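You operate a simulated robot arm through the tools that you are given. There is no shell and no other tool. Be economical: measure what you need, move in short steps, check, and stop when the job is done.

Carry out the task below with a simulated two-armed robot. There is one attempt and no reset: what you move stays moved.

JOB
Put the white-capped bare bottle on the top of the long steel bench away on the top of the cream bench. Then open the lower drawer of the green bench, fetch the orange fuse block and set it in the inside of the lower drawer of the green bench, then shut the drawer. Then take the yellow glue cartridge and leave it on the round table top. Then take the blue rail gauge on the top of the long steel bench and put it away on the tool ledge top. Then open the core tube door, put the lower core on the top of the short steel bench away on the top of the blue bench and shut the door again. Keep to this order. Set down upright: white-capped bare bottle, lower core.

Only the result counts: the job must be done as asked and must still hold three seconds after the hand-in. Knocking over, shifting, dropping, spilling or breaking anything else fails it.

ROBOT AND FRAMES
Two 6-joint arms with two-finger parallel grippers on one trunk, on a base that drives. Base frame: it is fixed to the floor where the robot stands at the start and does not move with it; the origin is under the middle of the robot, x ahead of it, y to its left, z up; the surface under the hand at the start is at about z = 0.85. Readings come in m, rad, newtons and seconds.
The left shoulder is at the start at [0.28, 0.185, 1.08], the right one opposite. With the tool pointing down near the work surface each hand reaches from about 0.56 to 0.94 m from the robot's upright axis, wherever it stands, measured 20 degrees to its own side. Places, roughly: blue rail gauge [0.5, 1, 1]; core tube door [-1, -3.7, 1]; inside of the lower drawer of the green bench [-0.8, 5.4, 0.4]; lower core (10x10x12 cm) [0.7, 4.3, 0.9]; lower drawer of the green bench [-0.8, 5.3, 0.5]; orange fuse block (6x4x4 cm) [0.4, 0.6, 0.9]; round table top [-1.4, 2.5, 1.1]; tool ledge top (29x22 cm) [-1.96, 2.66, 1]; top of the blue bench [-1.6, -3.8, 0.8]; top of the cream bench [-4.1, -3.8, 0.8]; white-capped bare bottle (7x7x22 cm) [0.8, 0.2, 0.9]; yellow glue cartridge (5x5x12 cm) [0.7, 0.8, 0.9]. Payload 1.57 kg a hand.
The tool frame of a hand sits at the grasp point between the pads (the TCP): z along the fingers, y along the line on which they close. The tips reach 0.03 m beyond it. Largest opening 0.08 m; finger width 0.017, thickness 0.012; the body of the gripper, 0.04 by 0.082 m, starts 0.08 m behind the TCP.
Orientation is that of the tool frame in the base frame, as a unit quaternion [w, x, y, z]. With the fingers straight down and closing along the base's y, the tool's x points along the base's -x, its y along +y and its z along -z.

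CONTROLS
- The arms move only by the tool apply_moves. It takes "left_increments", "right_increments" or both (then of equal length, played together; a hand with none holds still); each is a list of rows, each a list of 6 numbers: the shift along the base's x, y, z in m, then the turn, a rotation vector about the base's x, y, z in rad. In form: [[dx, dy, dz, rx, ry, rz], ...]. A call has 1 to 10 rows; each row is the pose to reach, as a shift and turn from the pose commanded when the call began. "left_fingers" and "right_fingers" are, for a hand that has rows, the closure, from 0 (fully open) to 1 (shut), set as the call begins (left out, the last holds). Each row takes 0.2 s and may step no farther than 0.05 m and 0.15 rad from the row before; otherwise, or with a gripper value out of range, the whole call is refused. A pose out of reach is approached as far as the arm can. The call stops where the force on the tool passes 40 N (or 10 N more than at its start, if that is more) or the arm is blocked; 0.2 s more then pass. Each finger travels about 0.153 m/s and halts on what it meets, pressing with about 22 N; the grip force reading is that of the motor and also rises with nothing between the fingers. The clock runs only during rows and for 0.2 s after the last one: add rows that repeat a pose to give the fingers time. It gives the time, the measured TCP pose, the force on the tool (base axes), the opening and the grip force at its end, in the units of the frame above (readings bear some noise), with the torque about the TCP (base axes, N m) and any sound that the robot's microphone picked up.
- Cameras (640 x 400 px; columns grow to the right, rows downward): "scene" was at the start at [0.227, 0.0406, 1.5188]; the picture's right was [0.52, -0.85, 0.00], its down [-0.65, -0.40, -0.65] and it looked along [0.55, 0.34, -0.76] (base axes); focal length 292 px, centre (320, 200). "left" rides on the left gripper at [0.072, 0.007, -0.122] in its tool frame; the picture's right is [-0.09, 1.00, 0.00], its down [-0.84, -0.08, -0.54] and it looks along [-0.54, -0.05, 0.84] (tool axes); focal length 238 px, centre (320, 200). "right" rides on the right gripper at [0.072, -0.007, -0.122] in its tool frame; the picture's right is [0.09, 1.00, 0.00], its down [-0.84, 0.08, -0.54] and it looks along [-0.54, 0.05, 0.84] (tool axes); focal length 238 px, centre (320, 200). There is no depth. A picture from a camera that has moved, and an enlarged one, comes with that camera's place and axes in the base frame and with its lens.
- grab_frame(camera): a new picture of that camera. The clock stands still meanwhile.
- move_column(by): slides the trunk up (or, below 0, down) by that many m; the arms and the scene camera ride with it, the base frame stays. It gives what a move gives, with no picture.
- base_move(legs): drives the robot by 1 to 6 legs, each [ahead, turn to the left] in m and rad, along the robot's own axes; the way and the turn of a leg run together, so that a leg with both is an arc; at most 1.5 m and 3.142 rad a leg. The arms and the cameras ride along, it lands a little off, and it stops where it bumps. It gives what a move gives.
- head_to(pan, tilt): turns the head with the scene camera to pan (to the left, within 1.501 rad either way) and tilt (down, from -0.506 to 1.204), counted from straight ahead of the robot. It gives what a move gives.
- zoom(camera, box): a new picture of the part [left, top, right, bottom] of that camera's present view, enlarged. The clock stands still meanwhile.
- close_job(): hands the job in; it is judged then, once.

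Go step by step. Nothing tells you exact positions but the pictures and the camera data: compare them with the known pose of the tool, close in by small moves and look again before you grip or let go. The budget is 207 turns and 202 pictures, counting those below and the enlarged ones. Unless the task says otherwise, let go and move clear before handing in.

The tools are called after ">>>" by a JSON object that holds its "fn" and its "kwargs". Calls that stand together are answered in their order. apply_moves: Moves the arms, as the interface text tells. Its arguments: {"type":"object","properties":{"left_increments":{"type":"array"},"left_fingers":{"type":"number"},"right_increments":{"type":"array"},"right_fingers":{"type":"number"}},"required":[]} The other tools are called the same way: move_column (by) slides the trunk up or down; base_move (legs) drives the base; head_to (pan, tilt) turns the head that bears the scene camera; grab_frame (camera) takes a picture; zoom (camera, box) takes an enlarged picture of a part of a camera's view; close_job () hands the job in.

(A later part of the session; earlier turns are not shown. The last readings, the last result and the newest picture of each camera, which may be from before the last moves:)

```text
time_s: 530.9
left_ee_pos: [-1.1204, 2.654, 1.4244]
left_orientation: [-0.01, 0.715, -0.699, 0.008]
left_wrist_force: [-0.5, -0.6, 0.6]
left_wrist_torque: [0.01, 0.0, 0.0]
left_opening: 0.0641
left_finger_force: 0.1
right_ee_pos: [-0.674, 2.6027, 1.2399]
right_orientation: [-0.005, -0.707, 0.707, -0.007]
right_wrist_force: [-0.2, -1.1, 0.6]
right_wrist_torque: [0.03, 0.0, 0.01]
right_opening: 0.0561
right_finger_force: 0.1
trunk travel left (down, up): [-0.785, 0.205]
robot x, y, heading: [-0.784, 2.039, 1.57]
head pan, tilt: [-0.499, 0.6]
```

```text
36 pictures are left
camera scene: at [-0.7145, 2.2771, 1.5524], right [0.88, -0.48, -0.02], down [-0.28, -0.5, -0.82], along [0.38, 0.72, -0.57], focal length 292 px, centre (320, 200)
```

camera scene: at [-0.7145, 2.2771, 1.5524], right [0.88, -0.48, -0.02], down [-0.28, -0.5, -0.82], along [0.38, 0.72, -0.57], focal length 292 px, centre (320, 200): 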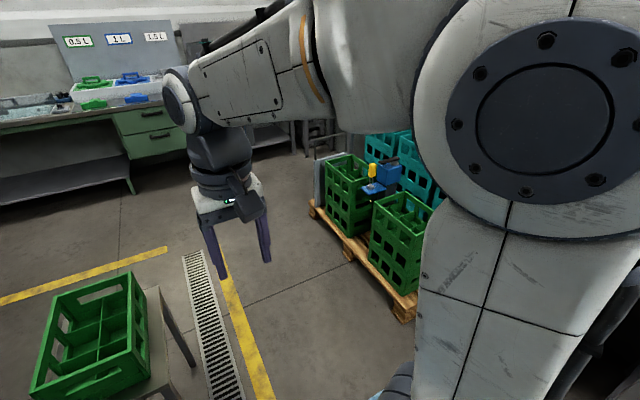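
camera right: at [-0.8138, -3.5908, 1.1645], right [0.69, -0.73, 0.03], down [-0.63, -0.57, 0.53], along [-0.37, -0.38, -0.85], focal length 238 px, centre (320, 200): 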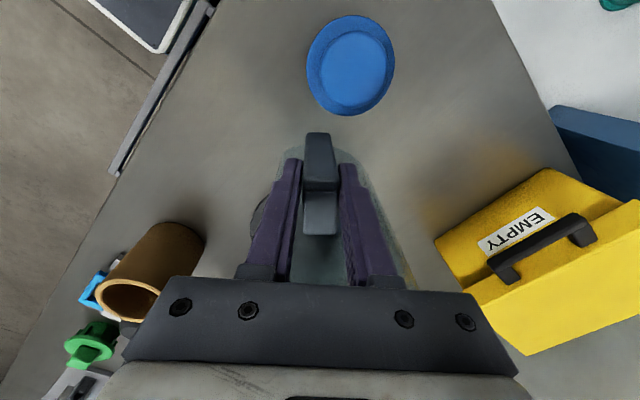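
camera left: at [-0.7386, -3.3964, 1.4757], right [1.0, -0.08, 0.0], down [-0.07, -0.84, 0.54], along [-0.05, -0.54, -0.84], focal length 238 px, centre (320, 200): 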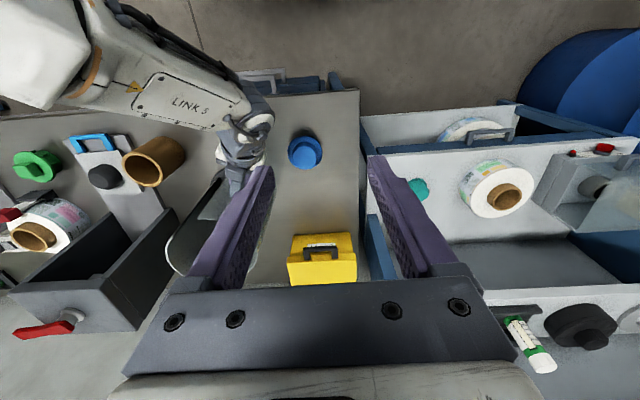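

I drifted left and bumped near the round table. I back off and check that the cartridge is still standing.

>>> {"fn": "base_move", "kwargs": {"legs": [[-0.35, 0]]}}

>>> {"fn": "head_to", "kwargs": {"pan": 0.6, "tilt": 0.4}}

>>> {"fn": "grab_frame", "kwargs": {"camera": "scene"}}

```text
time_s: 531.6
left_ee_pos: [-1.1511, 2.6489, 1.414]
left_orientation: [-0.018, 0.715, -0.699, 0.014]
left_wrist_force: [0.4, -0.6, 0.5]
left_wrist_torque: [0.0, 0.03, 0.0]
left_opening: 0.0637
left_finger_force: 0.1
right_ee_pos: [-0.7012, 2.5981, 1.2403]
right_orientation: [-0.003, 0.707, -0.707, 0.013]
right_wrist_force: [-0.3, -0.6, -0.8]
right_wrist_torque: [0.0, -0.02, -0.01]
right_opening: 0.0559
right_finger_force: 0.0
trunk travel left (down, up): [-0.785, 0.205]
robot x, y, heading: [-0.78, 2.0366, 1.556]
head pan, tilt: [-0.499, 0.6]
stopped in leg 1: the robot was blocked; the commanded pose is now the measured one
```

```text
time_s: 532.9
left_ee_pos: [-1.1505, 2.6486, 1.4137]
left_orientation: [-0.017, 0.715, -0.699, 0.015]
left_wrist_force: [0.2, -0.6, -0.2]
left_wrist_torque: [0.02, -0.01, 0.01]
left_opening: 0.0642
left_finger_force: 0.0
right_ee_pos: [-0.699, 2.5992, 1.2422]
right_orientation: [-0.003, 0.707, -0.707, 0.013]
right_wrist_force: [0.0, -0.2, 0.2]
right_wrist_torque: [0.0, 0.0, 0.05]
right_opening: 0.0561
right_finger_force: 0.1
trunk travel left (down, up): [-0.785, 0.205]
robot x, y, heading: [-0.783, 2.0363, 1.564]
head pan, tilt: [0.6, 0.4]
```

```text
35 pictures are left
camera scene: at [-0.8113, 2.2728, 1.5717], right [0.83, 0.56, -0.01], down [0.2, -0.32, -0.92], along [-0.52, 0.76, -0.38], focal length 292 px, centre (320, 200)
```

scene: 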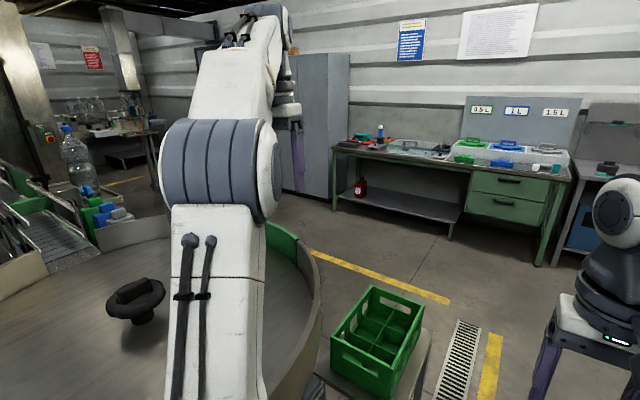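

The robot appears wedged near the table. I try a small right turn to free the left side before moving back.

>>> {"fn": "base_move", "kwargs": {"legs": [[0, -0.15]]}}

>>> {"fn": "head_to", "kwargs": {"pan": 1.4, "tilt": 0.6}}

>>> {"fn": "grab_frame", "kwargs": {"camera": "scene"}}

```text
time_s: 533.9
left_ee_pos: [-1.0635, 2.6951, 1.4137]
left_orientation: [0.02, -0.661, 0.75, -0.018]
left_wrist_force: [0.6, -0.2, 0.6]
left_wrist_torque: [-0.01, 0.05, 0.0]
left_opening: 0.0638
left_finger_force: 0.1
right_ee_pos: [-0.625, 2.5808, 1.2417]
right_orientation: [0.003, -0.653, 0.758, -0.015]
right_wrist_force: [0.0, -0.5, 0.7]
right_wrist_torque: [0.02, 0.0, 0.0]
right_opening: 0.0561
right_finger_force: 0.1
trunk travel left (down, up): [-0.785, 0.205]
robot x, y, heading: [-0.7827, 2.0356, 1.416]
head pan, tilt: [0.6, 0.4]
```

```text
time_s: 535.1
left_ee_pos: [-1.0638, 2.6993, 1.4114]
left_orientation: [0.017, -0.661, 0.75, -0.02]
left_wrist_force: [0.6, -0.2, 0.3]
left_wrist_torque: [-0.01, -0.01, 0.0]
left_opening: 0.0641
left_finger_force: 0.1
right_ee_pos: [-0.6246, 2.583, 1.2405]
right_orientation: [0.002, -0.652, 0.758, -0.016]
right_wrist_force: [0.7, 0.2, -0.1]
right_wrist_torque: [0.0, 0.0, 0.01]
right_opening: 0.056
right_finger_force: 0.1
trunk travel left (down, up): [-0.785, 0.205]
robot x, y, heading: [-0.785, 2.0357, 1.415]
head pan, tilt: [1.4, 0.6]
```

```text
34 pictures are left
camera scene: at [-0.8334, 2.2207, 1.5526], right [0.32, 0.95, 0.0], down [0.53, -0.18, -0.83], along [-0.78, 0.27, -0.56], focal length 292 px, centre (320, 200)
```

scene: 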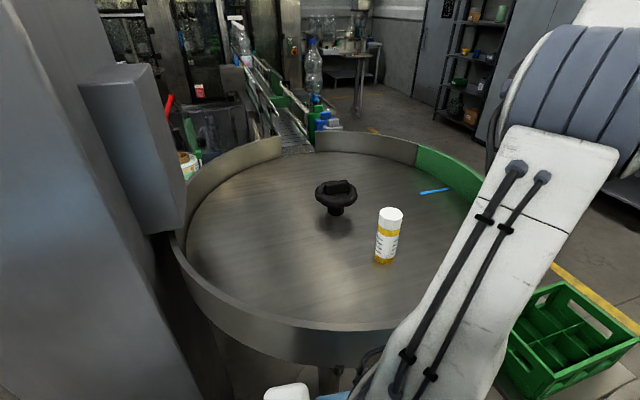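

The cartridge is fine; my shoulder was against the table rim. I turn further right and drive away from it diagonally, then resume north at X≈-0.45.

>>> {"fn": "base_move", "kwargs": {"legs": [[0, -0.6], [0.45, 0]]}}

>>> {"fn": "grab_frame", "kwargs": {"camera": "scene"}}

```text
time_s: 539.4
left_ee_pos: [-0.3381, 3.0743, 1.4102]
left_orientation: [0.011, -0.413, 0.91, -0.023]
left_wrist_force: [0.3, 0.1, 0.1]
left_wrist_torque: [0.02, -0.03, 0.07]
left_opening: 0.0641
left_finger_force: 0.2
right_ee_pos: [-0.0388, 2.7322, 1.2404]
right_orientation: [-0.003, -0.403, 0.915, -0.016]
right_wrist_force: [0.0, 0.1, -0.3]
right_wrist_torque: [-0.01, -0.03, 0.01]
right_opening: 0.056
right_finger_force: 0.1
trunk travel left (down, up): [-0.785, 0.205]
robot x, y, heading: [-0.4772, 2.3626, 0.824]
head pan, tilt: [1.4, 0.6]
```

```text
33 pictures are left
camera scene: at [-0.4172, 2.5563, 1.5516], right [0.8, 0.61, 0.0], down [0.34, -0.45, -0.82], along [-0.5, 0.65, -0.57], focal length 292 px, centre (320, 200)
```

scene: 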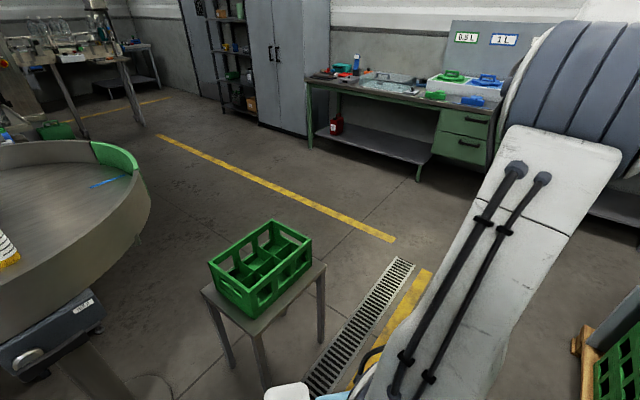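

Free again, everything in place. I drive north to y≈4.4 and turn east toward the short bench.

>>> {"fn": "base_move", "kwargs": {"legs": [[0, 0.735], [1.04, 0], [1.03, 0], [0, -1.56]]}}

>>> {"fn": "head_to", "kwargs": {"pan": -0.2, "tilt": 0.6}}

>>> {"fn": "grab_frame", "kwargs": {"camera": "scene"}}

```text
time_s: 555.5
left_ee_pos: [0.2182, 4.816, 1.4108]
left_orientation: [0.001, -0.003, 1.0, -0.026]
left_wrist_force: [0.4, -0.4, 0.6]
left_wrist_torque: [0.0, 0.01, -0.03]
left_opening: 0.064
left_finger_force: 0.1
right_ee_pos: [0.1612, 4.3662, 1.24]
right_orientation: [-0.008, 0.006, 1.0, -0.014]
right_wrist_force: [0.7, 0.1, 0.5]
right_wrist_torque: [0.02, -0.01, -0.01]
right_opening: 0.0562
right_finger_force: 0.2
trunk travel left (down, up): [-0.785, 0.205]
robot x, y, heading: [-0.3985, 4.4514, -0.019]
head pan, tilt: [1.4, 0.6]
```

```text
time_s: 557.1
left_ee_pos: [0.2175, 4.8153, 1.4117]
left_orientation: [0.001, -0.003, 1.0, -0.025]
left_wrist_force: [0.1, -0.5, 0.1]
left_wrist_torque: [-0.02, 0.03, -0.01]
left_opening: 0.0643
left_finger_force: 0.0
right_ee_pos: [0.1607, 4.3649, 1.2407]
right_orientation: [-0.008, 0.008, 1.0, -0.014]
right_wrist_force: [-0.3, -0.1, -0.1]
right_wrist_torque: [0.02, -0.01, -0.04]
right_opening: 0.0557
right_finger_force: 0.0
trunk travel left (down, up): [-0.785, 0.205]
robot x, y, heading: [-0.3996, 4.4522, -0.022]
head pan, tilt: [-0.201, 0.6]
```

```text
32 pictures are left
camera scene: at [-0.1525, 4.4261, 1.5512], right [-0.22, -0.98, 0.0], down [-0.55, 0.12, -0.83], along [0.81, -0.18, -0.56], focal length 292 px, centre (320, 200)
```

scene: 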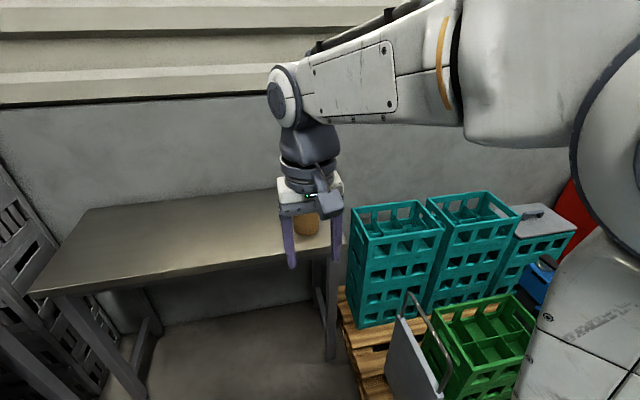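

The core is behind the right gripper in view. I drive 0.33 m closer and look down with the right camera.

>>> {"fn": "base_move", "kwargs": {"legs": [[0.33, 0.02]]}}

>>> {"fn": "grab_frame", "kwargs": {"camera": "right"}}

```text
time_s: 559.3
left_ee_pos: [0.5425, 4.8282, 1.4122]
left_orientation: [0.001, -0.016, 1.0, -0.025]
left_wrist_force: [0.1, 0.5, -0.2]
left_wrist_torque: [0.02, -0.02, 0.04]
left_opening: 0.0639
left_finger_force: 0.0
right_ee_pos: [0.4967, 4.3751, 1.2408]
right_orientation: [-0.008, -0.006, 1.0, -0.014]
right_wrist_force: [0.3, 0.5, 0.2]
right_wrist_torque: [0.0, 0.02, -0.01]
right_opening: 0.056
right_finger_force: 0.1
trunk travel left (down, up): [-0.785, 0.205]
robot x, y, heading: [-0.0648, 4.4471, 0.006]
head pan, tilt: [-0.201, 0.6]
```

```text
31 pictures are left
camera right: at [0.4256, 4.3714, 1.3648], right [-0.1, 0.99, -0.03], down [0.84, 0.1, 0.53], along [0.53, 0.03, -0.85], focal length 238 px, centre (320, 200)
```

right: 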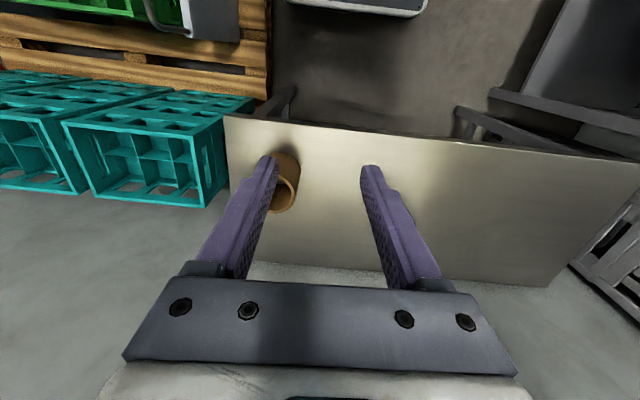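

The core's rim is near [0.657, 4.305]. I move over it (aiming at its right wall) and look again.

>>> {"fn": "apply_moves", "kwargs": {"right_increments": [[0.035, -0.025, -0.01, 0, 0, 0], [0.07, -0.05, -0.02, 0, 0, 0], [0.105, -0.08, -0.03, 0, 0, 0], [0.135, -0.105, -0.05, 0, 0, 0], [0.158, -0.115, -0.09, 0, 0, 0], [0.158, -0.115, -0.12, 0, 0, 0], [0.158, -0.115, -0.12, 0, 0, 0]], "right_fingers": 0.35}}

>>> {"fn": "grab_frame", "kwargs": {"camera": "right"}}

>>> {"fn": "zoom", "kwargs": {"camera": "scene", "box": [220, 140, 400, 300]}}

```text
time_s: 560.9
left_ee_pos: [0.5424, 4.8271, 1.4115]
left_orientation: [0.001, -0.016, 1.0, -0.026]
left_wrist_force: [0.3, 0.4, -0.3]
left_wrist_torque: [0.0, 0.03, 0.0]
left_opening: 0.0638
left_finger_force: 0.1
right_ee_pos: [0.6576, 4.2603, 1.1197]
right_orientation: [-0.008, -0.005, 1.0, -0.014]
right_wrist_force: [-1.1, 0.1, -0.3]
right_wrist_torque: [-0.02, 0.0, 0.04]
right_opening: 0.0518
right_finger_force: 0.1
trunk travel left (down, up): [-0.785, 0.205]
robot x, y, heading: [-0.0678, 4.445, -0.0]
head pan, tilt: [-0.201, 0.6]
```

```text
30 pictures are left
camera right: at [0.585, 4.256, 1.2438], right [-0.1, 0.99, -0.03], down [0.84, 0.1, 0.53], along [0.53, 0.03, -0.85], focal length 238 px, centre (320, 200)
```

right: 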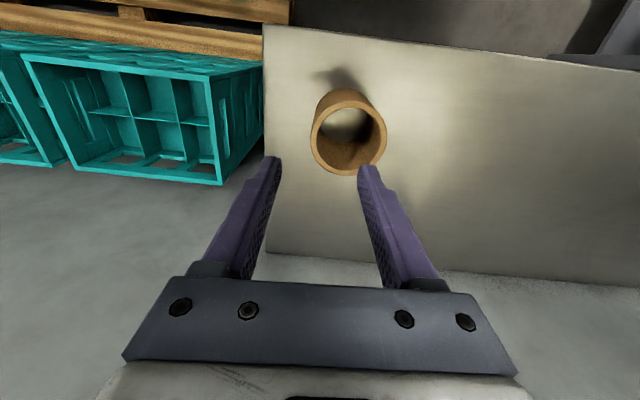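

```text
2.50 times, centred on (310, 220) of scene
camera zoom: at [0.1818, 4.429, 1.5512], right [-0.2, -0.98, 0.0], down [-0.55, 0.11, -0.82], along [0.81, -0.16, -0.57], focal length 729 px, centre (345, 150)
```

zoom: 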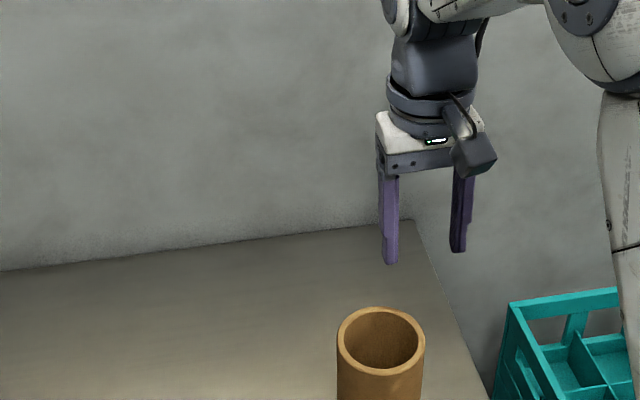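

The core centre is ≈[0.661, 4.291], outer Ø ≈9 cm. I lower the fingers so they straddle its right wall (y≈4.25).

>>> {"fn": "apply_moves", "kwargs": {"right_increments": [[0.003, -0.01, -0.03, 0, 0, 0], [0.003, -0.01, -0.065, 0, 0, 0], [0.003, -0.01, -0.095, 0, 0, 0], [0.003, -0.01, -0.12, 0, 0, 0], [0.003, -0.01, -0.12, 0, 0, 0]]}}

>>> {"fn": "grab_frame", "kwargs": {"camera": "right"}}

>>> {"fn": "zoom", "kwargs": {"camera": "scene", "box": [240, 180, 400, 320]}}

```text
time_s: 562.1
left_ee_pos: [0.5422, 4.8279, 1.4117]
left_orientation: [0.001, -0.015, 1.0, -0.025]
left_wrist_force: [-0.1, 0.3, 0.6]
left_wrist_torque: [-0.01, -0.01, 0.02]
left_opening: 0.0639
left_finger_force: 0.1
right_ee_pos: [0.6584, 4.2511, 0.9993]
right_orientation: [-0.008, -0.005, 1.0, -0.014]
right_wrist_force: [0.2, -0.6, 0.1]
right_wrist_torque: [-0.01, -0.01, -0.03]
right_opening: 0.0519
right_finger_force: 0.1
trunk travel left (down, up): [-0.785, 0.205]
robot x, y, heading: [-0.0659, 4.4445, 0.001]
head pan, tilt: [-0.201, 0.6]
```

```text
28 pictures are left
camera right: at [0.5868, 4.2465, 1.1244], right [-0.1, 0.99, -0.03], down [0.84, 0.1, 0.53], along [0.53, 0.03, -0.85], focal length 238 px, centre (320, 200)
```

right: 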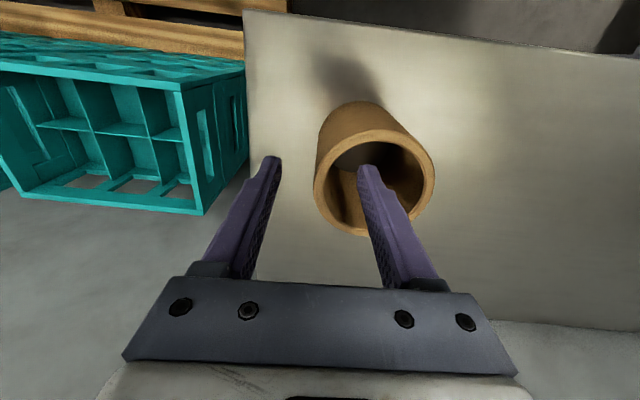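

```text
2.86 times, centred on (320, 250) of scene
camera zoom: at [0.1818, 4.4289, 1.5511], right [-0.2, -0.98, 0.0], down [-0.55, 0.11, -0.82], along [0.81, -0.16, -0.57], focal length 833 px, centre (320, 57)
```

zoom: 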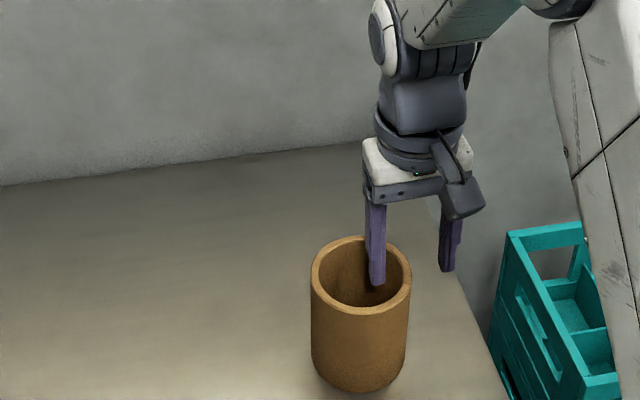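

The inner finger is inside the tube, the outer outside. I go 5 cm lower and close.

>>> {"fn": "apply_moves", "kwargs": {"right_increments": [[0.004, -0.001, -0.025, 0, 0, 0], [0.004, -0.001, -0.05, 0, 0, 0], [0.004, -0.001, -0.05, 0, 0, 0]]}}

>>> {"fn": "apply_moves", "kwargs": {"right_increments": [[0, 0, 0, 0, 0, 0], [0, 0, 0, 0, 0, 0], [0, 0, 0, 0, 0, 0]], "right_fingers": 1}}

>>> {"fn": "apply_moves", "kwargs": {"right_increments": [[0, 0, 0.02, 0, 0, 0], [0, 0, 0.06, 0, 0, 0], [0, 0, 0.1, 0, 0, 0], [0, 0, 0.14, 0, 0, 0], [0, 0, 0.18, 0, 0, 0], [-0.02, 0, 0.21, 0, 0, 0], [-0.05, 0, 0.24, 0, 0, 0], [-0.09, 0, 0.25, 0, 0, 0]]}}

>>> {"fn": "grab_frame", "kwargs": {"camera": "right"}}

>>> {"fn": "grab_frame", "kwargs": {"camera": "scene"}}

```text
time_s: 562.9
left_ee_pos: [0.5413, 4.8272, 1.412]
left_orientation: [0.001, -0.016, 1.0, -0.026]
left_wrist_force: [0.4, 0.4, 0.8]
left_wrist_torque: [-0.04, 0.0, 0.01]
left_opening: 0.064
left_finger_force: 0.0
right_ee_pos: [0.6627, 4.2479, 0.9507]
right_orientation: [-0.008, -0.006, 1.0, -0.015]
right_wrist_force: [0.7, 1.1, -0.4]
right_wrist_torque: [-0.01, 0.01, 0.03]
right_opening: 0.052
right_finger_force: 0.1
trunk travel left (down, up): [-0.785, 0.205]
robot x, y, heading: [-0.0659, 4.4466, 0.003]
head pan, tilt: [-0.201, 0.6]
```

```text
time_s: 563.7
left_ee_pos: [0.5437, 4.8286, 1.4115]
left_orientation: [0.001, -0.016, 1.0, -0.026]
left_wrist_force: [0.0, 0.3, -0.1]
left_wrist_torque: [0.03, -0.01, 0.0]
left_opening: 0.064
left_finger_force: 0.1
right_ee_pos: [0.6616, 4.2497, 0.9524]
right_orientation: [-0.006, -0.005, 1.0, -0.014]
right_wrist_force: [1.6, -0.6, 9.1]
right_wrist_torque: [0.78, 0.02, -0.2]
right_opening: 0.0084
right_finger_force: 21.9
trunk travel left (down, up): [-0.785, 0.205]
robot x, y, heading: [-0.0654, 4.4459, 0.005]
head pan, tilt: [-0.201, 0.6]
```

```text
time_s: 565.5
left_ee_pos: [0.5433, 4.8282, 1.4119]
left_orientation: [0.001, -0.015, 1.0, -0.026]
left_wrist_force: [0.1, 0.5, 0.3]
left_wrist_torque: [-0.03, 0.0, 0.01]
left_opening: 0.0643
left_finger_force: 0.1
right_ee_pos: [0.5684, 4.2493, 1.2001]
right_orientation: [-0.008, -0.005, 1.0, -0.014]
right_wrist_force: [-0.5, 0.7, -1.2]
right_wrist_torque: [-0.06, 0.0, 0.0]
right_opening: 0.0072
right_finger_force: 21.9
trunk travel left (down, up): [-0.785, 0.205]
robot x, y, heading: [-0.0641, 4.448, 0.004]
head pan, tilt: [-0.201, 0.6]
```

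```text
26 pictures are left
camera right: at [0.4983, 4.2448, 1.3245], right [-0.1, 0.99, -0.03], down [0.84, 0.1, 0.53], along [0.53, 0.03, -0.85], focal length 238 px, centre (320, 200)
```

right: 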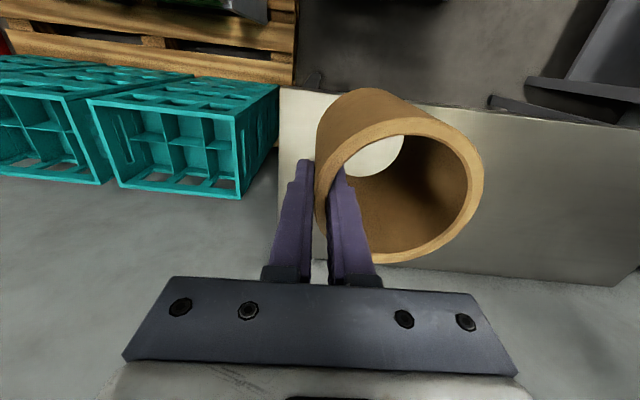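

```text
25 pictures are left
camera scene: at [0.1819, 4.429, 1.5512], right [-0.2, -0.98, 0.0], down [-0.55, 0.11, -0.82], along [0.81, -0.16, -0.57], focal length 292 px, centre (320, 200)
```

scene: 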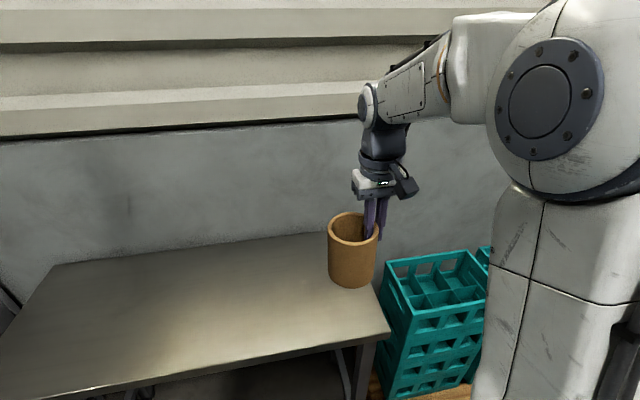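

The core is held level by its wall. I back off, turn south and drive, checking position midway.

>>> {"fn": "base_move", "kwargs": {"legs": [[-0.4, 0], [0, -1.58], [1.5, 0], [1.5, 0], [1.0, 0]]}}

```text
time_s: 590.6
left_ee_pos: [0.0317, -0.16, 1.4126]
left_orientation: [-0.017, 0.692, 0.721, -0.02]
left_wrist_force: [-0.4, 0.0, -0.9]
left_wrist_torque: [0.04, 0.01, 0.02]
left_opening: 0.0638
left_finger_force: 0.0
right_ee_pos: [-0.548, -0.1931, 1.2008]
right_orientation: [-0.016, 0.699, 0.715, -0.005]
right_wrist_force: [0.3, -1.0, -0.5]
right_wrist_torque: [0.01, 0.07, -0.02]
right_opening: 0.0074
right_finger_force: 21.8
trunk travel left (down, up): [-0.785, 0.205]
robot x, y, heading: [-0.359, 0.4438, -1.559]
head pan, tilt: [-0.201, 0.6]
```

I'm a bit east; I correct the heading toward [-0.8, -2.4] and continue.

>>> {"fn": "base_move", "kwargs": {"legs": [[0, -0.166], [1.43, 0], [1.43, 0], [0, 0.154]]}}

>>> {"fn": "head_to", "kwargs": {"pan": -0.1, "tilt": 0.6}}

>>> {"fn": "grab_frame", "kwargs": {"camera": "scene"}}

```text
time_s: 605.6
left_ee_pos: [-0.3767, -2.9622, 1.4121]
left_orientation: [-0.018, 0.692, 0.721, -0.02]
left_wrist_force: [0.1, 0.0, 0.3]
left_wrist_torque: [-0.02, 0.0, 0.01]
left_opening: 0.0639
left_finger_force: 0.0
right_ee_pos: [-0.9558, -2.994, 1.202]
right_orientation: [-0.015, 0.7, 0.714, -0.004]
right_wrist_force: [0.3, 0.7, -0.5]
right_wrist_torque: [0.01, 0.01, 0.0]
right_opening: 0.0075
right_finger_force: 22.2
trunk travel left (down, up): [-0.785, 0.205]
robot x, y, heading: [-0.7654, -2.357, -1.557]
head pan, tilt: [-0.201, 0.6]
```

```text
time_s: 606.3
left_ee_pos: [-0.3768, -2.9576, 1.4134]
left_orientation: [-0.018, 0.692, 0.722, -0.021]
left_wrist_force: [0.5, 0.9, 0.4]
left_wrist_torque: [0.0, -0.03, -0.01]
left_opening: 0.0642
left_finger_force: 0.1
right_ee_pos: [-0.9555, -2.9914, 1.2025]
right_orientation: [-0.015, 0.7, 0.714, -0.005]
right_wrist_force: [0.9, -0.5, -1.6]
right_wrist_torque: [-0.03, 0.04, -0.01]
right_opening: 0.0071
right_finger_force: 22.3
trunk travel left (down, up): [-0.785, 0.205]
robot x, y, heading: [-0.7662, -2.3592, -1.558]
head pan, tilt: [-0.099, 0.6]
```

```text
24 pictures are left
camera scene: at [-0.7695, -2.6084, 1.5513], right [-1.0, 0.09, 0.0], down [0.05, 0.57, -0.82], along [-0.07, -0.82, -0.57], focal length 292 px, centre (320, 200)
```

scene: 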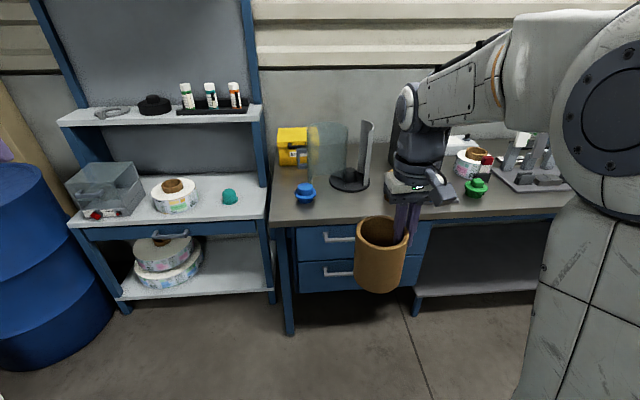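

Door still open. I move to the same base pose used before (≈[-0.90, -2.89]) and pull the left hand in a little.

>>> {"fn": "apply_moves", "kwargs": {"left_increments": [[-0.03, 0.01, 0, 0, 0, 0], [-0.06, 0.02, 0, 0, 0, 0], [-0.09, 0.03, 0, 0, 0, 0]]}}

>>> {"fn": "base_move", "kwargs": {"legs": [[0, -0.26], [0.548, 0], [0, 0.243]]}}

>>> {"fn": "grab_frame", "kwargs": {"camera": "scene"}}

```text
time_s: 607.1
left_ee_pos: [-0.4679, -2.9285, 1.4132]
left_orientation: [-0.017, 0.692, 0.722, -0.021]
left_wrist_force: [0.5, -0.9, -0.9]
left_wrist_torque: [0.05, 0.01, 0.01]
left_opening: 0.064
left_finger_force: 0.1
right_ee_pos: [-0.955, -2.9912, 1.2017]
right_orientation: [-0.015, 0.7, 0.714, -0.005]
right_wrist_force: [0.1, 0.1, -0.5]
right_wrist_torque: [0.01, 0.07, 0.02]
right_opening: 0.0075
right_finger_force: 22.1
trunk travel left (down, up): [-0.785, 0.205]
robot x, y, heading: [-0.7661, -2.3549, -1.552]
head pan, tilt: [-0.099, 0.6]
```

```text
time_s: 611.9
left_ee_pos: [-0.6011, -3.4572, 1.4134]
left_orientation: [-0.017, 0.694, 0.719, -0.02]
left_wrist_force: [0.5, -0.5, 0.3]
left_wrist_torque: [0.0, 0.0, 0.02]
left_opening: 0.064
left_finger_force: 0.0
right_ee_pos: [-1.0889, -3.518, 1.2004]
right_orientation: [-0.014, 0.702, 0.712, -0.005]
right_wrist_force: [0.3, -0.1, -1.3]
right_wrist_torque: [0.02, 0.04, 0.03]
right_opening: 0.0074
right_finger_force: 22.2
trunk travel left (down, up): [-0.785, 0.205]
robot x, y, heading: [-0.8931, -2.8862, -1.556]
head pan, tilt: [-0.099, 0.6]
```

```text
23 pictures are left
camera scene: at [-0.9013, -3.1312, 1.5512], right [-1.0, 0.09, 0.0], down [0.05, 0.56, -0.82], along [-0.07, -0.82, -0.57], focal length 292 px, centre (320, 200)
```

scene: 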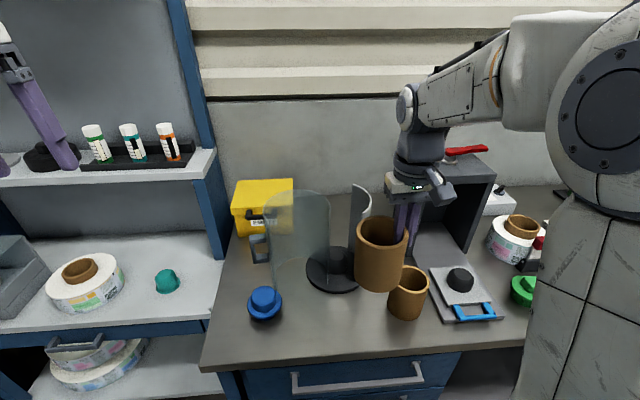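

I move the core above the free front spot ≈[-0.90, -3.545] and lower toward the bench.

>>> {"fn": "apply_moves", "kwargs": {"right_increments": [[0.04, -0.005, 0, 0, 0, 0], [0.08, -0.012, 0, 0, 0, 0], [0.12, -0.02, 0, 0, 0, 0], [0.148, -0.025, 0, 0, 0, 0], [0.148, -0.025, -0.04, 0, 0, 0], [0.148, -0.025, -0.08, 0, 0, 0], [0.148, -0.025, -0.12, 0, 0, 0], [0.148, -0.025, -0.16, 0, 0, 0], [0.148, -0.025, -0.2, 0, 0, 0]]}}

>>> {"fn": "grab_frame", "kwargs": {"camera": "scene"}}

```text
time_s: 613.9
left_ee_pos: [-0.6005, -3.4573, 1.4134]
left_orientation: [-0.017, 0.693, 0.72, -0.019]
left_wrist_force: [0.3, -0.5, -0.3]
left_wrist_torque: [0.0, -0.01, -0.03]
left_opening: 0.064
left_finger_force: 0.1
right_ee_pos: [-0.9411, -3.5431, 1.0019]
right_orientation: [-0.014, 0.701, 0.713, -0.006]
right_wrist_force: [0.1, -0.4, -1.0]
right_wrist_torque: [-0.02, 0.06, -0.02]
right_opening: 0.0071
right_finger_force: 22.1
trunk travel left (down, up): [-0.785, 0.205]
robot x, y, heading: [-0.8953, -2.8849, -1.563]
head pan, tilt: [-0.099, 0.6]
```

```text
22 pictures are left
camera scene: at [-0.9011, -3.1311, 1.5512], right [-1.0, 0.09, 0.0], down [0.05, 0.56, -0.83], along [-0.07, -0.82, -0.56], focal length 292 px, centre (320, 200)
```

scene: 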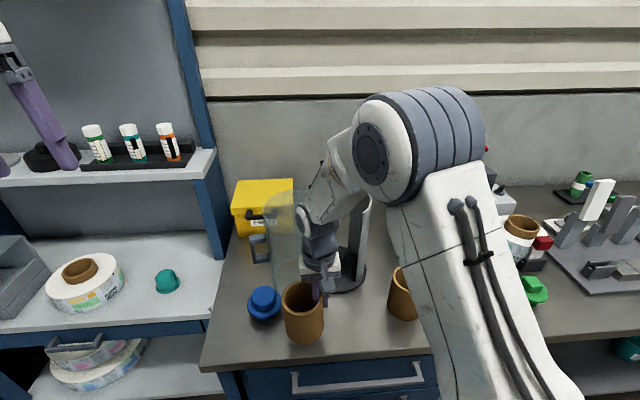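

Clear of the knob and the edge. I lower slowly until contact.

>>> {"fn": "apply_moves", "kwargs": {"right_increments": [[0, 0, -0.02, 0, 0, 0], [0, 0, -0.035, 0, 0, 0], [0, 0, -0.043, 0, 0, 0], [0, 0, -0.05, 0, 0, 0], [0, 0, -0.056, 0, 0, 0], [0, 0, -0.062, 0, 0, 0], [0, 0, -0.068, 0, 0, 0], [0, 0, -0.074, 0, 0, 0], [0, 0, -0.08, 0, 0, 0]]}}

>>> {"fn": "grab_frame", "kwargs": {"camera": "right"}}

```text
time_s: 615.9
left_ee_pos: [-0.6014, -3.4562, 1.4146]
left_orientation: [-0.016, 0.694, 0.72, -0.02]
left_wrist_force: [-0.2, 0.2, -0.2]
left_wrist_torque: [-0.01, -0.01, 0.02]
left_opening: 0.0639
left_finger_force: 0.1
right_ee_pos: [-0.9413, -3.5425, 0.9283]
right_orientation: [-0.014, 0.701, 0.713, -0.005]
right_wrist_force: [-0.9, 3.3, 18.0]
right_wrist_torque: [0.48, -1.42, 0.23]
right_opening: 0.0088
right_finger_force: 21.2
trunk travel left (down, up): [-0.785, 0.205]
robot x, y, heading: [-0.8973, -2.8842, -1.56]
head pan, tilt: [-0.099, 0.6]
stopped in row 9 (right hand): the force on the tool passed its limit at 46 N (the readings are from after the stop); the commanded pose is now the measured one
```

```text
21 pictures are left
camera right: at [-0.9461, -3.4732, 1.0519], right [0.99, 0.11, -0.03], down [0.1, -0.84, 0.53], along [0.04, -0.53, -0.85], focal length 238 px, centre (320, 200)
```

right: 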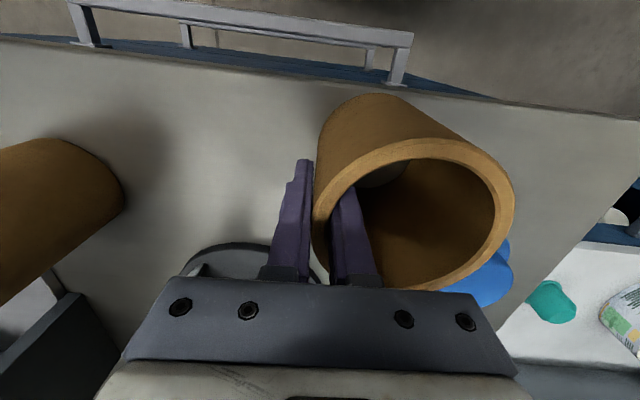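

On the bench. I relieve the pressure, open moderately and check that the core stands upright before leaving.

>>> {"fn": "apply_moves", "kwargs": {"right_increments": [[0, 0, 0.004, 0, 0, 0], [0, 0, 0.005, 0, 0, 0]]}}

>>> {"fn": "apply_moves", "kwargs": {"right_increments": [[0, 0, 0, 0, 0, 0], [0, 0, 0, 0, 0, 0], [0, 0, 0, 0, 0, 0]], "right_fingers": 0.45}}

>>> {"fn": "grab_frame", "kwargs": {"camera": "right"}}

```text
time_s: 616.5
left_ee_pos: [-0.6014, -3.4564, 1.4118]
left_orientation: [-0.016, 0.694, 0.72, -0.02]
left_wrist_force: [0.5, -0.5, -0.5]
left_wrist_torque: [0.0, -0.01, -0.01]
left_opening: 0.0642
left_finger_force: 0.0
right_ee_pos: [-0.9417, -3.5425, 0.9313]
right_orientation: [-0.014, 0.701, 0.713, -0.005]
right_wrist_force: [0.1, -1.1, 0.5]
right_wrist_torque: [0.03, 0.06, 0.0]
right_opening: 0.007
right_finger_force: 22.1
trunk travel left (down, up): [-0.785, 0.205]
robot x, y, heading: [-0.8998, -2.8837, -1.563]
head pan, tilt: [-0.099, 0.6]
```

```text
time_s: 617.3
left_ee_pos: [-0.6011, -3.4566, 1.4146]
left_orientation: [-0.017, 0.694, 0.72, -0.021]
left_wrist_force: [0.5, -0.1, 0.2]
left_wrist_torque: [0.02, 0.0, -0.02]
left_opening: 0.0641
left_finger_force: 0.1
right_ee_pos: [-0.941, -3.5419, 0.9317]
right_orientation: [-0.015, 0.702, 0.712, -0.005]
right_wrist_force: [-0.4, 0.5, -0.1]
right_wrist_torque: [-0.02, -0.06, 0.0]
right_opening: 0.0438
right_finger_force: 0.1
trunk travel left (down, up): [-0.785, 0.205]
robot x, y, heading: [-0.8932, -2.8849, -1.56]
head pan, tilt: [-0.099, 0.6]
```

```text
20 pictures are left
camera right: at [-0.9461, -3.4728, 1.0558], right [0.99, 0.11, -0.03], down [0.1, -0.84, 0.53], along [0.03, -0.53, -0.85], focal length 238 px, centre (320, 200)
```

right: 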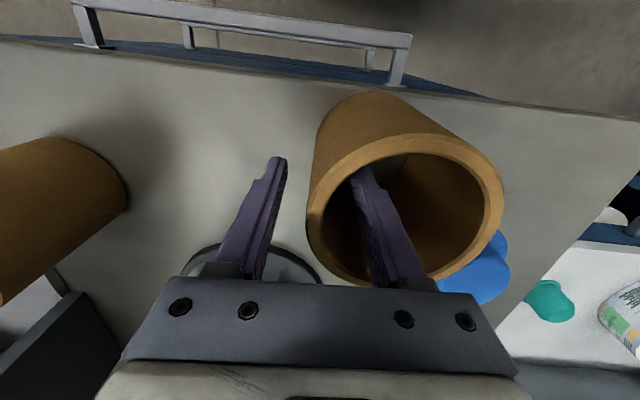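

The core stands upright. I lift out, and rotate the hand toward the door handle's open position.

>>> {"fn": "apply_moves", "kwargs": {"right_increments": [[0, 0, 0.03, 0, 0, 0], [0, 0, 0.075, 0, 0, 0], [0, 0, 0.12, 0, 0, 0], [0, 0, 0.165, 0, 0, 0], [0, 0, 0.21, 0, 0, 0], [0, 0, 0.25, 0, 0, -0.145], [0.02, -0.01, 0.28, 0, 0, -0.29], [0.04, -0.03, 0.28, 0, 0, -0.435], [0.06, -0.05, 0.28, 0, 0, -0.58], [0.08, -0.07, 0.28, 0, 0, -0.725]]}}

>>> {"fn": "apply_moves", "kwargs": {"right_increments": [[0.015, -0.02, 0, 0, 0, -0.145], [0.03, -0.04, 0, 0, 0, -0.29], [0.045, -0.06, 0, 0, 0, -0.435], [0.06, -0.08, 0, 0, 0, -0.58], [0.075, -0.095, 0, 0, 0, -0.725], [0.08, -0.1, 0, 0, 0, -0.87], [0.08, -0.1, 0, 0, 0, -0.885]]}}

>>> {"fn": "grab_frame", "kwargs": {"camera": "right"}}

>>> {"fn": "grab_frame", "kwargs": {"camera": "scene"}}

```text
time_s: 619.5
left_ee_pos: [-0.601, -3.4582, 1.4135]
left_orientation: [-0.018, 0.694, 0.719, -0.019]
left_wrist_force: [0.0, 0.2, -0.2]
left_wrist_torque: [-0.03, 0.0, 0.04]
left_opening: 0.0639
left_finger_force: 0.1
right_ee_pos: [-0.8599, -3.611, 1.2122]
right_orientation: [-0.015, 0.909, 0.416, -0.001]
right_wrist_force: [0.3, -0.2, -0.3]
right_wrist_torque: [-0.03, -0.01, -0.01]
right_opening: 0.0441
right_finger_force: 0.0
trunk travel left (down, up): [-0.785, 0.205]
robot x, y, heading: [-0.8971, -2.8857, -1.559]
head pan, tilt: [-0.099, 0.6]
```

```text
time_s: 621.1
left_ee_pos: [-0.601, -3.4569, 1.413]
left_orientation: [-0.017, 0.694, 0.719, -0.02]
left_wrist_force: [-0.2, -0.4, -0.9]
left_wrist_torque: [0.02, 0.01, -0.02]
left_opening: 0.0641
left_finger_force: 0.1
right_ee_pos: [-0.8028, -3.6699, 1.1962]
right_orientation: [-0.013, 1.0, -0.011, 0.007]
right_wrist_force: [0.0, 0.9, -0.6]
right_wrist_torque: [0.01, -0.01, -0.01]
right_opening: 0.0443
right_finger_force: 0.0
right hand out of reach, approached as far as the arm can: row 3, 4, 5, 6, 7
trunk travel left (down, up): [-0.785, 0.205]
robot x, y, heading: [-0.8979, -2.8849, -1.563]
head pan, tilt: [-0.099, 0.6]
```

```text
19 pictures are left
camera right: at [-0.7339, -3.6689, 1.32], right [0.07, -1.0, -0.03], down [-0.84, -0.08, 0.53], along [-0.53, -0.02, -0.85], focal length 238 px, centre (320, 200)
```

right: 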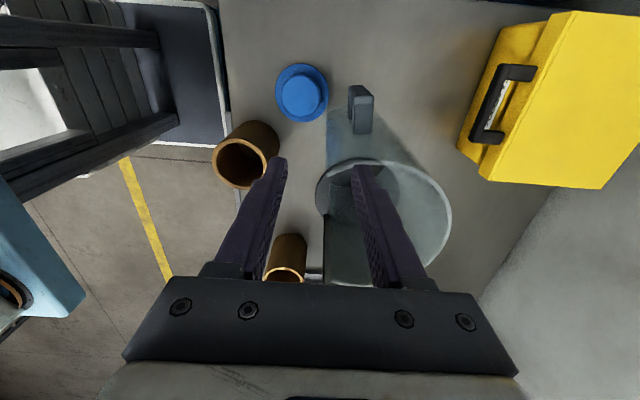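

```text
18 pictures are left
camera scene: at [-0.901, -3.1314, 1.5511], right [-1.0, 0.09, 0.0], down [0.05, 0.56, -0.82], along [-0.07, -0.82, -0.57], focal length 292 px, centre (320, 200)
```

scene: 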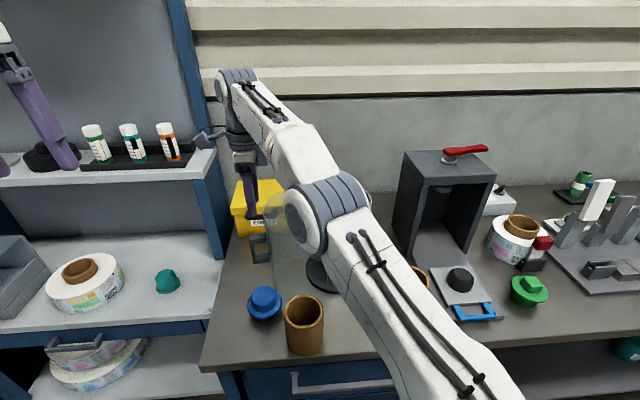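

The handle is at about [-0.775, -3.708]. I move the base 5 cm closer for reach, then re-aim above the handle.

>>> {"fn": "base_move", "kwargs": {"legs": [[0.05, 0]]}}

>>> {"fn": "apply_moves", "kwargs": {"right_increments": [[0.005, 0.01, 0, 0, 0, 0], [0.005, 0.01, 0, 0, 0, 0]]}}

```text
time_s: 622.0
left_ee_pos: [-0.5999, -3.5058, 1.4138]
left_orientation: [-0.017, 0.694, 0.72, -0.019]
left_wrist_force: [0.4, -0.6, 0.3]
left_wrist_torque: [0.01, -0.01, -0.01]
left_opening: 0.0639
left_finger_force: 0.1
right_ee_pos: [-0.8028, -3.7201, 1.1966]
right_orientation: [-0.013, 1.0, -0.008, 0.006]
right_wrist_force: [0.3, -0.2, -0.4]
right_wrist_torque: [-0.02, 0.01, 0.0]
right_opening: 0.0438
right_finger_force: 0.1
trunk travel left (down, up): [-0.785, 0.205]
robot x, y, heading: [-0.898, -2.9336, -1.562]
head pan, tilt: [-0.099, 0.6]
```

```text
time_s: 622.6
left_ee_pos: [-0.6008, -3.5062, 1.4137]
left_orientation: [-0.017, 0.694, 0.72, -0.02]
left_wrist_force: [-0.4, -0.3, 0.5]
left_wrist_torque: [-0.02, 0.02, -0.01]
left_opening: 0.0639
left_finger_force: 0.1
right_ee_pos: [-0.798, -3.7095, 1.1963]
right_orientation: [-0.015, 1.0, -0.009, 0.007]
right_wrist_force: [-0.2, -0.7, 0.1]
right_wrist_torque: [0.01, -0.01, 0.01]
right_opening: 0.044
right_finger_force: 0.0
trunk travel left (down, up): [-0.785, 0.205]
robot x, y, heading: [-0.8968, -2.9314, -1.56]
head pan, tilt: [-0.099, 0.6]
```

Now I shift to the handle bar's position and verify from the wrist camera.

>>> {"fn": "apply_moves", "kwargs": {"right_increments": [[0.02, -0.001, -0.01, 0, 0, 0], [0.02, -0.001, -0.03, 0, 0, 0], [0.02, -0.001, -0.03, 0, 0, 0]]}}

>>> {"fn": "grab_frame", "kwargs": {"camera": "right"}}

```text
time_s: 623.4
left_ee_pos: [-0.6003, -3.5062, 1.4139]
left_orientation: [-0.017, 0.694, 0.72, -0.021]
left_wrist_force: [0.8, -0.5, 0.0]
left_wrist_torque: [0.01, -0.01, -0.01]
left_opening: 0.0642
left_finger_force: 0.3
right_ee_pos: [-0.7773, -3.7105, 1.1661]
right_orientation: [-0.013, 1.0, -0.009, 0.006]
right_wrist_force: [0.9, -0.3, 0.5]
right_wrist_torque: [0.0, 0.02, -0.02]
right_opening: 0.044
right_finger_force: 0.1
trunk travel left (down, up): [-0.785, 0.205]
robot x, y, heading: [-0.8984, -2.9327, -1.56]
head pan, tilt: [-0.099, 0.6]
```

```text
17 pictures are left
camera right: at [-0.7089, -3.7094, 1.2902], right [0.07, -1.0, -0.03], down [-0.85, -0.08, 0.53], along [-0.53, -0.02, -0.85], focal length 238 px, centre (320, 200)
```

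right: 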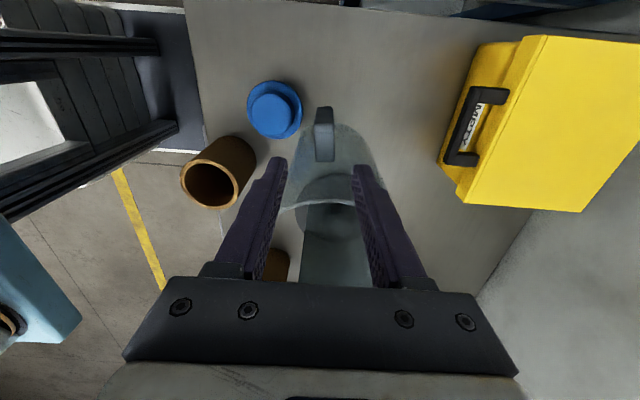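

The handle is centred between the fingers. I descend and grip.

>>> {"fn": "apply_moves", "kwargs": {"right_increments": [[0, 0, -0.04, 0, 0, 0], [0, 0, -0.08, 0, 0, 0], [0, 0, -0.105, 0, 0, 0], [0, 0, -0.118, 0, 0, 0], [0, 0, -0.118, 0, 0, 0]]}}

>>> {"fn": "apply_moves", "kwargs": {"right_increments": [[0, 0, 0, 0, 0, 0], [0, 0, 0, 0, 0, 0], [0, 0, 0, 0, 0, 0]], "right_fingers": 1}}

```text
time_s: 624.6
left_ee_pos: [-0.5998, -3.5066, 1.4141]
left_orientation: [-0.017, 0.693, 0.72, -0.019]
left_wrist_force: [-0.5, 0.7, 0.4]
left_wrist_torque: [-0.01, -0.01, -0.02]
left_opening: 0.0641
left_finger_force: 0.1
right_ee_pos: [-0.7776, -3.7095, 1.0464]
right_orientation: [-0.014, 1.0, -0.008, 0.007]
right_wrist_force: [-0.6, 0.5, 0.1]
right_wrist_torque: [0.01, 0.01, -0.02]
right_opening: 0.0443
right_finger_force: 0.0
trunk travel left (down, up): [-0.785, 0.205]
robot x, y, heading: [-0.8948, -2.9311, -1.562]
head pan, tilt: [-0.099, 0.6]
```

```text
time_s: 625.4
left_ee_pos: [-0.6002, -3.5075, 1.4131]
left_orientation: [-0.017, 0.693, 0.72, -0.02]
left_wrist_force: [-0.2, 0.1, -0.3]
left_wrist_torque: [-0.02, 0.01, 0.01]
left_opening: 0.0641
left_finger_force: 0.0
right_ee_pos: [-0.7773, -3.7101, 1.0477]
right_orientation: [-0.014, 1.0, -0.008, 0.007]
right_wrist_force: [-2.1, -2.1, -3.4]
right_wrist_torque: [-1.05, 0.45, 0.21]
right_opening: 0.0235
right_finger_force: 35.9
trunk travel left (down, up): [-0.785, 0.205]
robot x, y, heading: [-0.897, -2.9344, -1.559]
head pan, tilt: [-0.099, 0.6]
```

Gripped. I swing the door back along the same arc.

>>> {"fn": "apply_moves", "kwargs": {"right_increments": [[-0.0077, 0.0098, 0, 0, 0, 0.075], [-0.0152, 0.02, 0, 0, 0, 0.15], [-0.0235, 0.0297, 0, 0, 0, 0.225], [-0.0324, 0.0387, 0, 0, 0, 0.3], [-0.042, 0.0469, 0, 0, 0, 0.375], [-0.0522, 0.0545, 0, 0, 0, 0.45], [-0.0629, 0.0613, 0, 0, 0, 0.525], [-0.071, 0.0657, 0, 0, 0, 0.58], [-0.071, 0.0657, 0, 0, 0, 0.58]]}}

```text
time_s: 627.4
left_ee_pos: [-0.5988, -3.5066, 1.4131]
left_orientation: [-0.017, 0.693, 0.72, -0.021]
left_wrist_force: [-0.3, 0.7, 0.1]
left_wrist_torque: [0.0, 0.01, 0.03]
left_opening: 0.0636
left_finger_force: 0.0
right_ee_pos: [-0.8477, -3.6456, 1.0464]
right_orientation: [-0.015, 0.96, 0.279, 0.002]
right_wrist_force: [2.0, 2.2, -3.7]
right_wrist_torque: [-0.73, -0.56, 0.29]
right_opening: 0.0229
right_finger_force: 34.8
trunk travel left (down, up): [-0.785, 0.205]
robot x, y, heading: [-0.896, -2.9335, -1.562]
head pan, tilt: [-0.099, 0.6]
```

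Forces are low. I continue the closing arc another 0.45 rad.

>>> {"fn": "apply_moves", "kwargs": {"right_increments": [[-0.0118, 0.0053, 0, 0, 0, 0.075], [-0.0235, 0.0098, 0, 0, 0, 0.15], [-0.0356, 0.0133, 0, 0, 0, 0.225], [-0.0479, 0.016, 0, 0, 0, 0.3], [-0.0604, 0.0177, 0, 0, 0, 0.375], [-0.073, 0.0186, 0, 0, 0, 0.45], [-0.073, 0.0186, 0, 0, 0, 0.45]]}}

>>> {"fn": "grab_frame", "kwargs": {"camera": "right"}}

```text
time_s: 629.0
left_ee_pos: [-0.5999, -3.5058, 1.4145]
left_orientation: [-0.016, 0.693, 0.72, -0.022]
left_wrist_force: [0.0, 0.4, 0.4]
left_wrist_torque: [-0.02, 0.0, -0.03]
left_opening: 0.0641
left_finger_force: 0.1
right_ee_pos: [-0.9219, -3.6244, 1.0471]
right_orientation: [-0.017, 0.874, 0.485, 0.0]
right_wrist_force: [3.4, 21.9, -13.1]
right_wrist_torque: [0.01, -1.01, 0.37]
right_opening: 0.023
right_finger_force: 35.2
trunk travel left (down, up): [-0.785, 0.205]
robot x, y, heading: [-0.8944, -2.9363, -1.565]
head pan, tilt: [-0.099, 0.6]
```

```text
16 pictures are left
camera right: at [-0.8883, -3.5644, 1.1714], right [0.89, -0.45, -0.03], down [-0.37, -0.77, 0.53], along [-0.26, -0.46, -0.85], focal length 238 px, centre (320, 200)
```

right: 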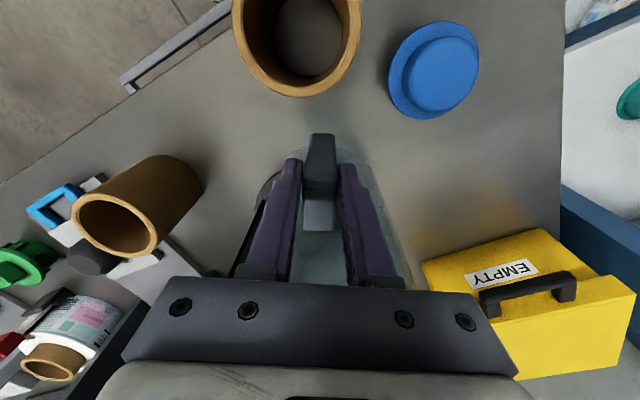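

A slight outward pull is needed. I continue toward the closed position with the radius corrected.

>>> {"fn": "apply_moves", "kwargs": {"right_increments": [[0, 0.002, 0, 0, 0, 0], [-0.0133, 0.003, 0, 0, 0, 0.075], [-0.0261, 0.0025, 0, 0, 0, 0.15], [-0.0388, 0.0005, 0, 0, 0, 0.225], [-0.0513, -0.003, 0, 0, 0, 0.3], [-0.0513, -0.003, 0, 0, 0, 0.3]]}}

```text
time_s: 630.4
left_ee_pos: [-0.6002, -3.5068, 1.4142]
left_orientation: [-0.015, 0.694, 0.72, -0.02]
left_wrist_force: [-0.4, 0.5, -0.6]
left_wrist_torque: [-0.02, -0.01, -0.03]
left_opening: 0.064
left_finger_force: 0.0
right_ee_pos: [-0.9744, -3.6284, 1.0473]
right_orientation: [-0.016, 0.792, 0.61, -0.002]
right_wrist_force: [-2.9, 15.7, -7.8]
right_wrist_torque: [0.08, -0.83, 0.19]
right_opening: 0.0223
right_finger_force: 34.7
trunk travel left (down, up): [-0.785, 0.205]
robot x, y, heading: [-0.8973, -2.9356, -1.561]
head pan, tilt: [-0.099, 0.6]
```

Almost closed. I do the last part and press until it stops.

>>> {"fn": "apply_moves", "kwargs": {"right_increments": [[-0.0122, -0.0025, 0, 0, 0, 0.075], [-0.0242, -0.0068, 0, 0, 0, 0.15], [-0.0358, -0.012, 0, 0, 0, 0.225], [-0.041, -0.0155, 0, 0, 0, 0.26], [-0.046, -0.019, 0, 0, 0, 0.29], [-0.05, -0.022, 0, 0, 0, 0.31]]}}

>>> {"fn": "grab_frame", "kwargs": {"camera": "right"}}

>>> {"fn": "zoom", "kwargs": {"camera": "scene", "box": [240, 150, 440, 360]}}

```text
time_s: 631.4
left_ee_pos: [-0.6002, -3.505, 1.4147]
left_orientation: [-0.018, 0.693, 0.72, -0.02]
left_wrist_force: [0.4, -0.5, -0.3]
left_wrist_torque: [0.03, 0.01, 0.0]
left_opening: 0.0639
left_finger_force: 0.0
right_ee_pos: [-1.008, -3.6415, 1.0472]
right_orientation: [-0.016, 0.707, 0.707, 0.003]
right_wrist_force: [6.9, 4.9, 4.9]
right_wrist_torque: [0.29, -1.36, -0.22]
right_opening: 0.022
right_finger_force: 33.9
trunk travel left (down, up): [-0.785, 0.205]
robot x, y, heading: [-0.895, -2.9333, -1.555]
head pan, tilt: [-0.099, 0.6]
stopped in row 5 (right hand): the force on the tool passed its limit at 46 N (the readings are from after the stop); the commanded pose is now the measured one
```

```text
15 pictures are left
camera right: at [-1.0135, -3.5733, 1.1724], right [1.0, 0.09, -0.02], down [0.09, -0.85, 0.52], along [0.03, -0.52, -0.85], focal length 238 px, centre (320, 200)
```

right: 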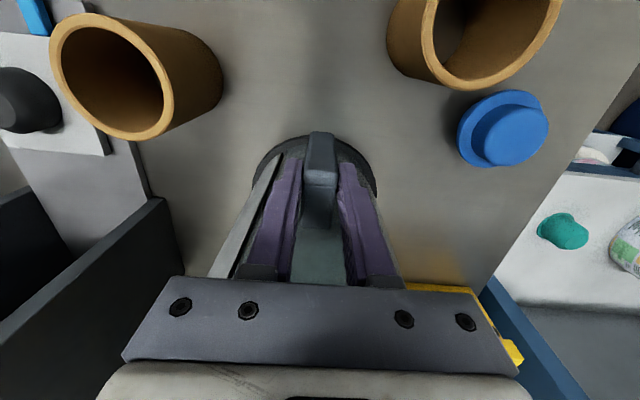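

```text
1.90 times, centred on (340, 255) of scene
camera zoom: at [-0.8995, -3.1808, 1.5516], right [-1.0, 0.09, 0.0], down [0.05, 0.56, -0.83], along [-0.07, -0.82, -0.56], focal length 555 px, centre (282, 95)
```

zoom: 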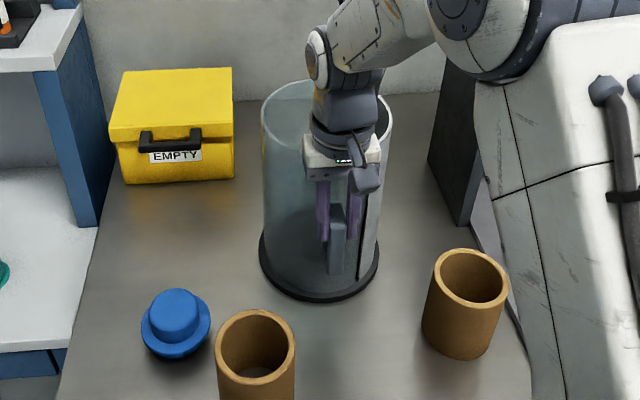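

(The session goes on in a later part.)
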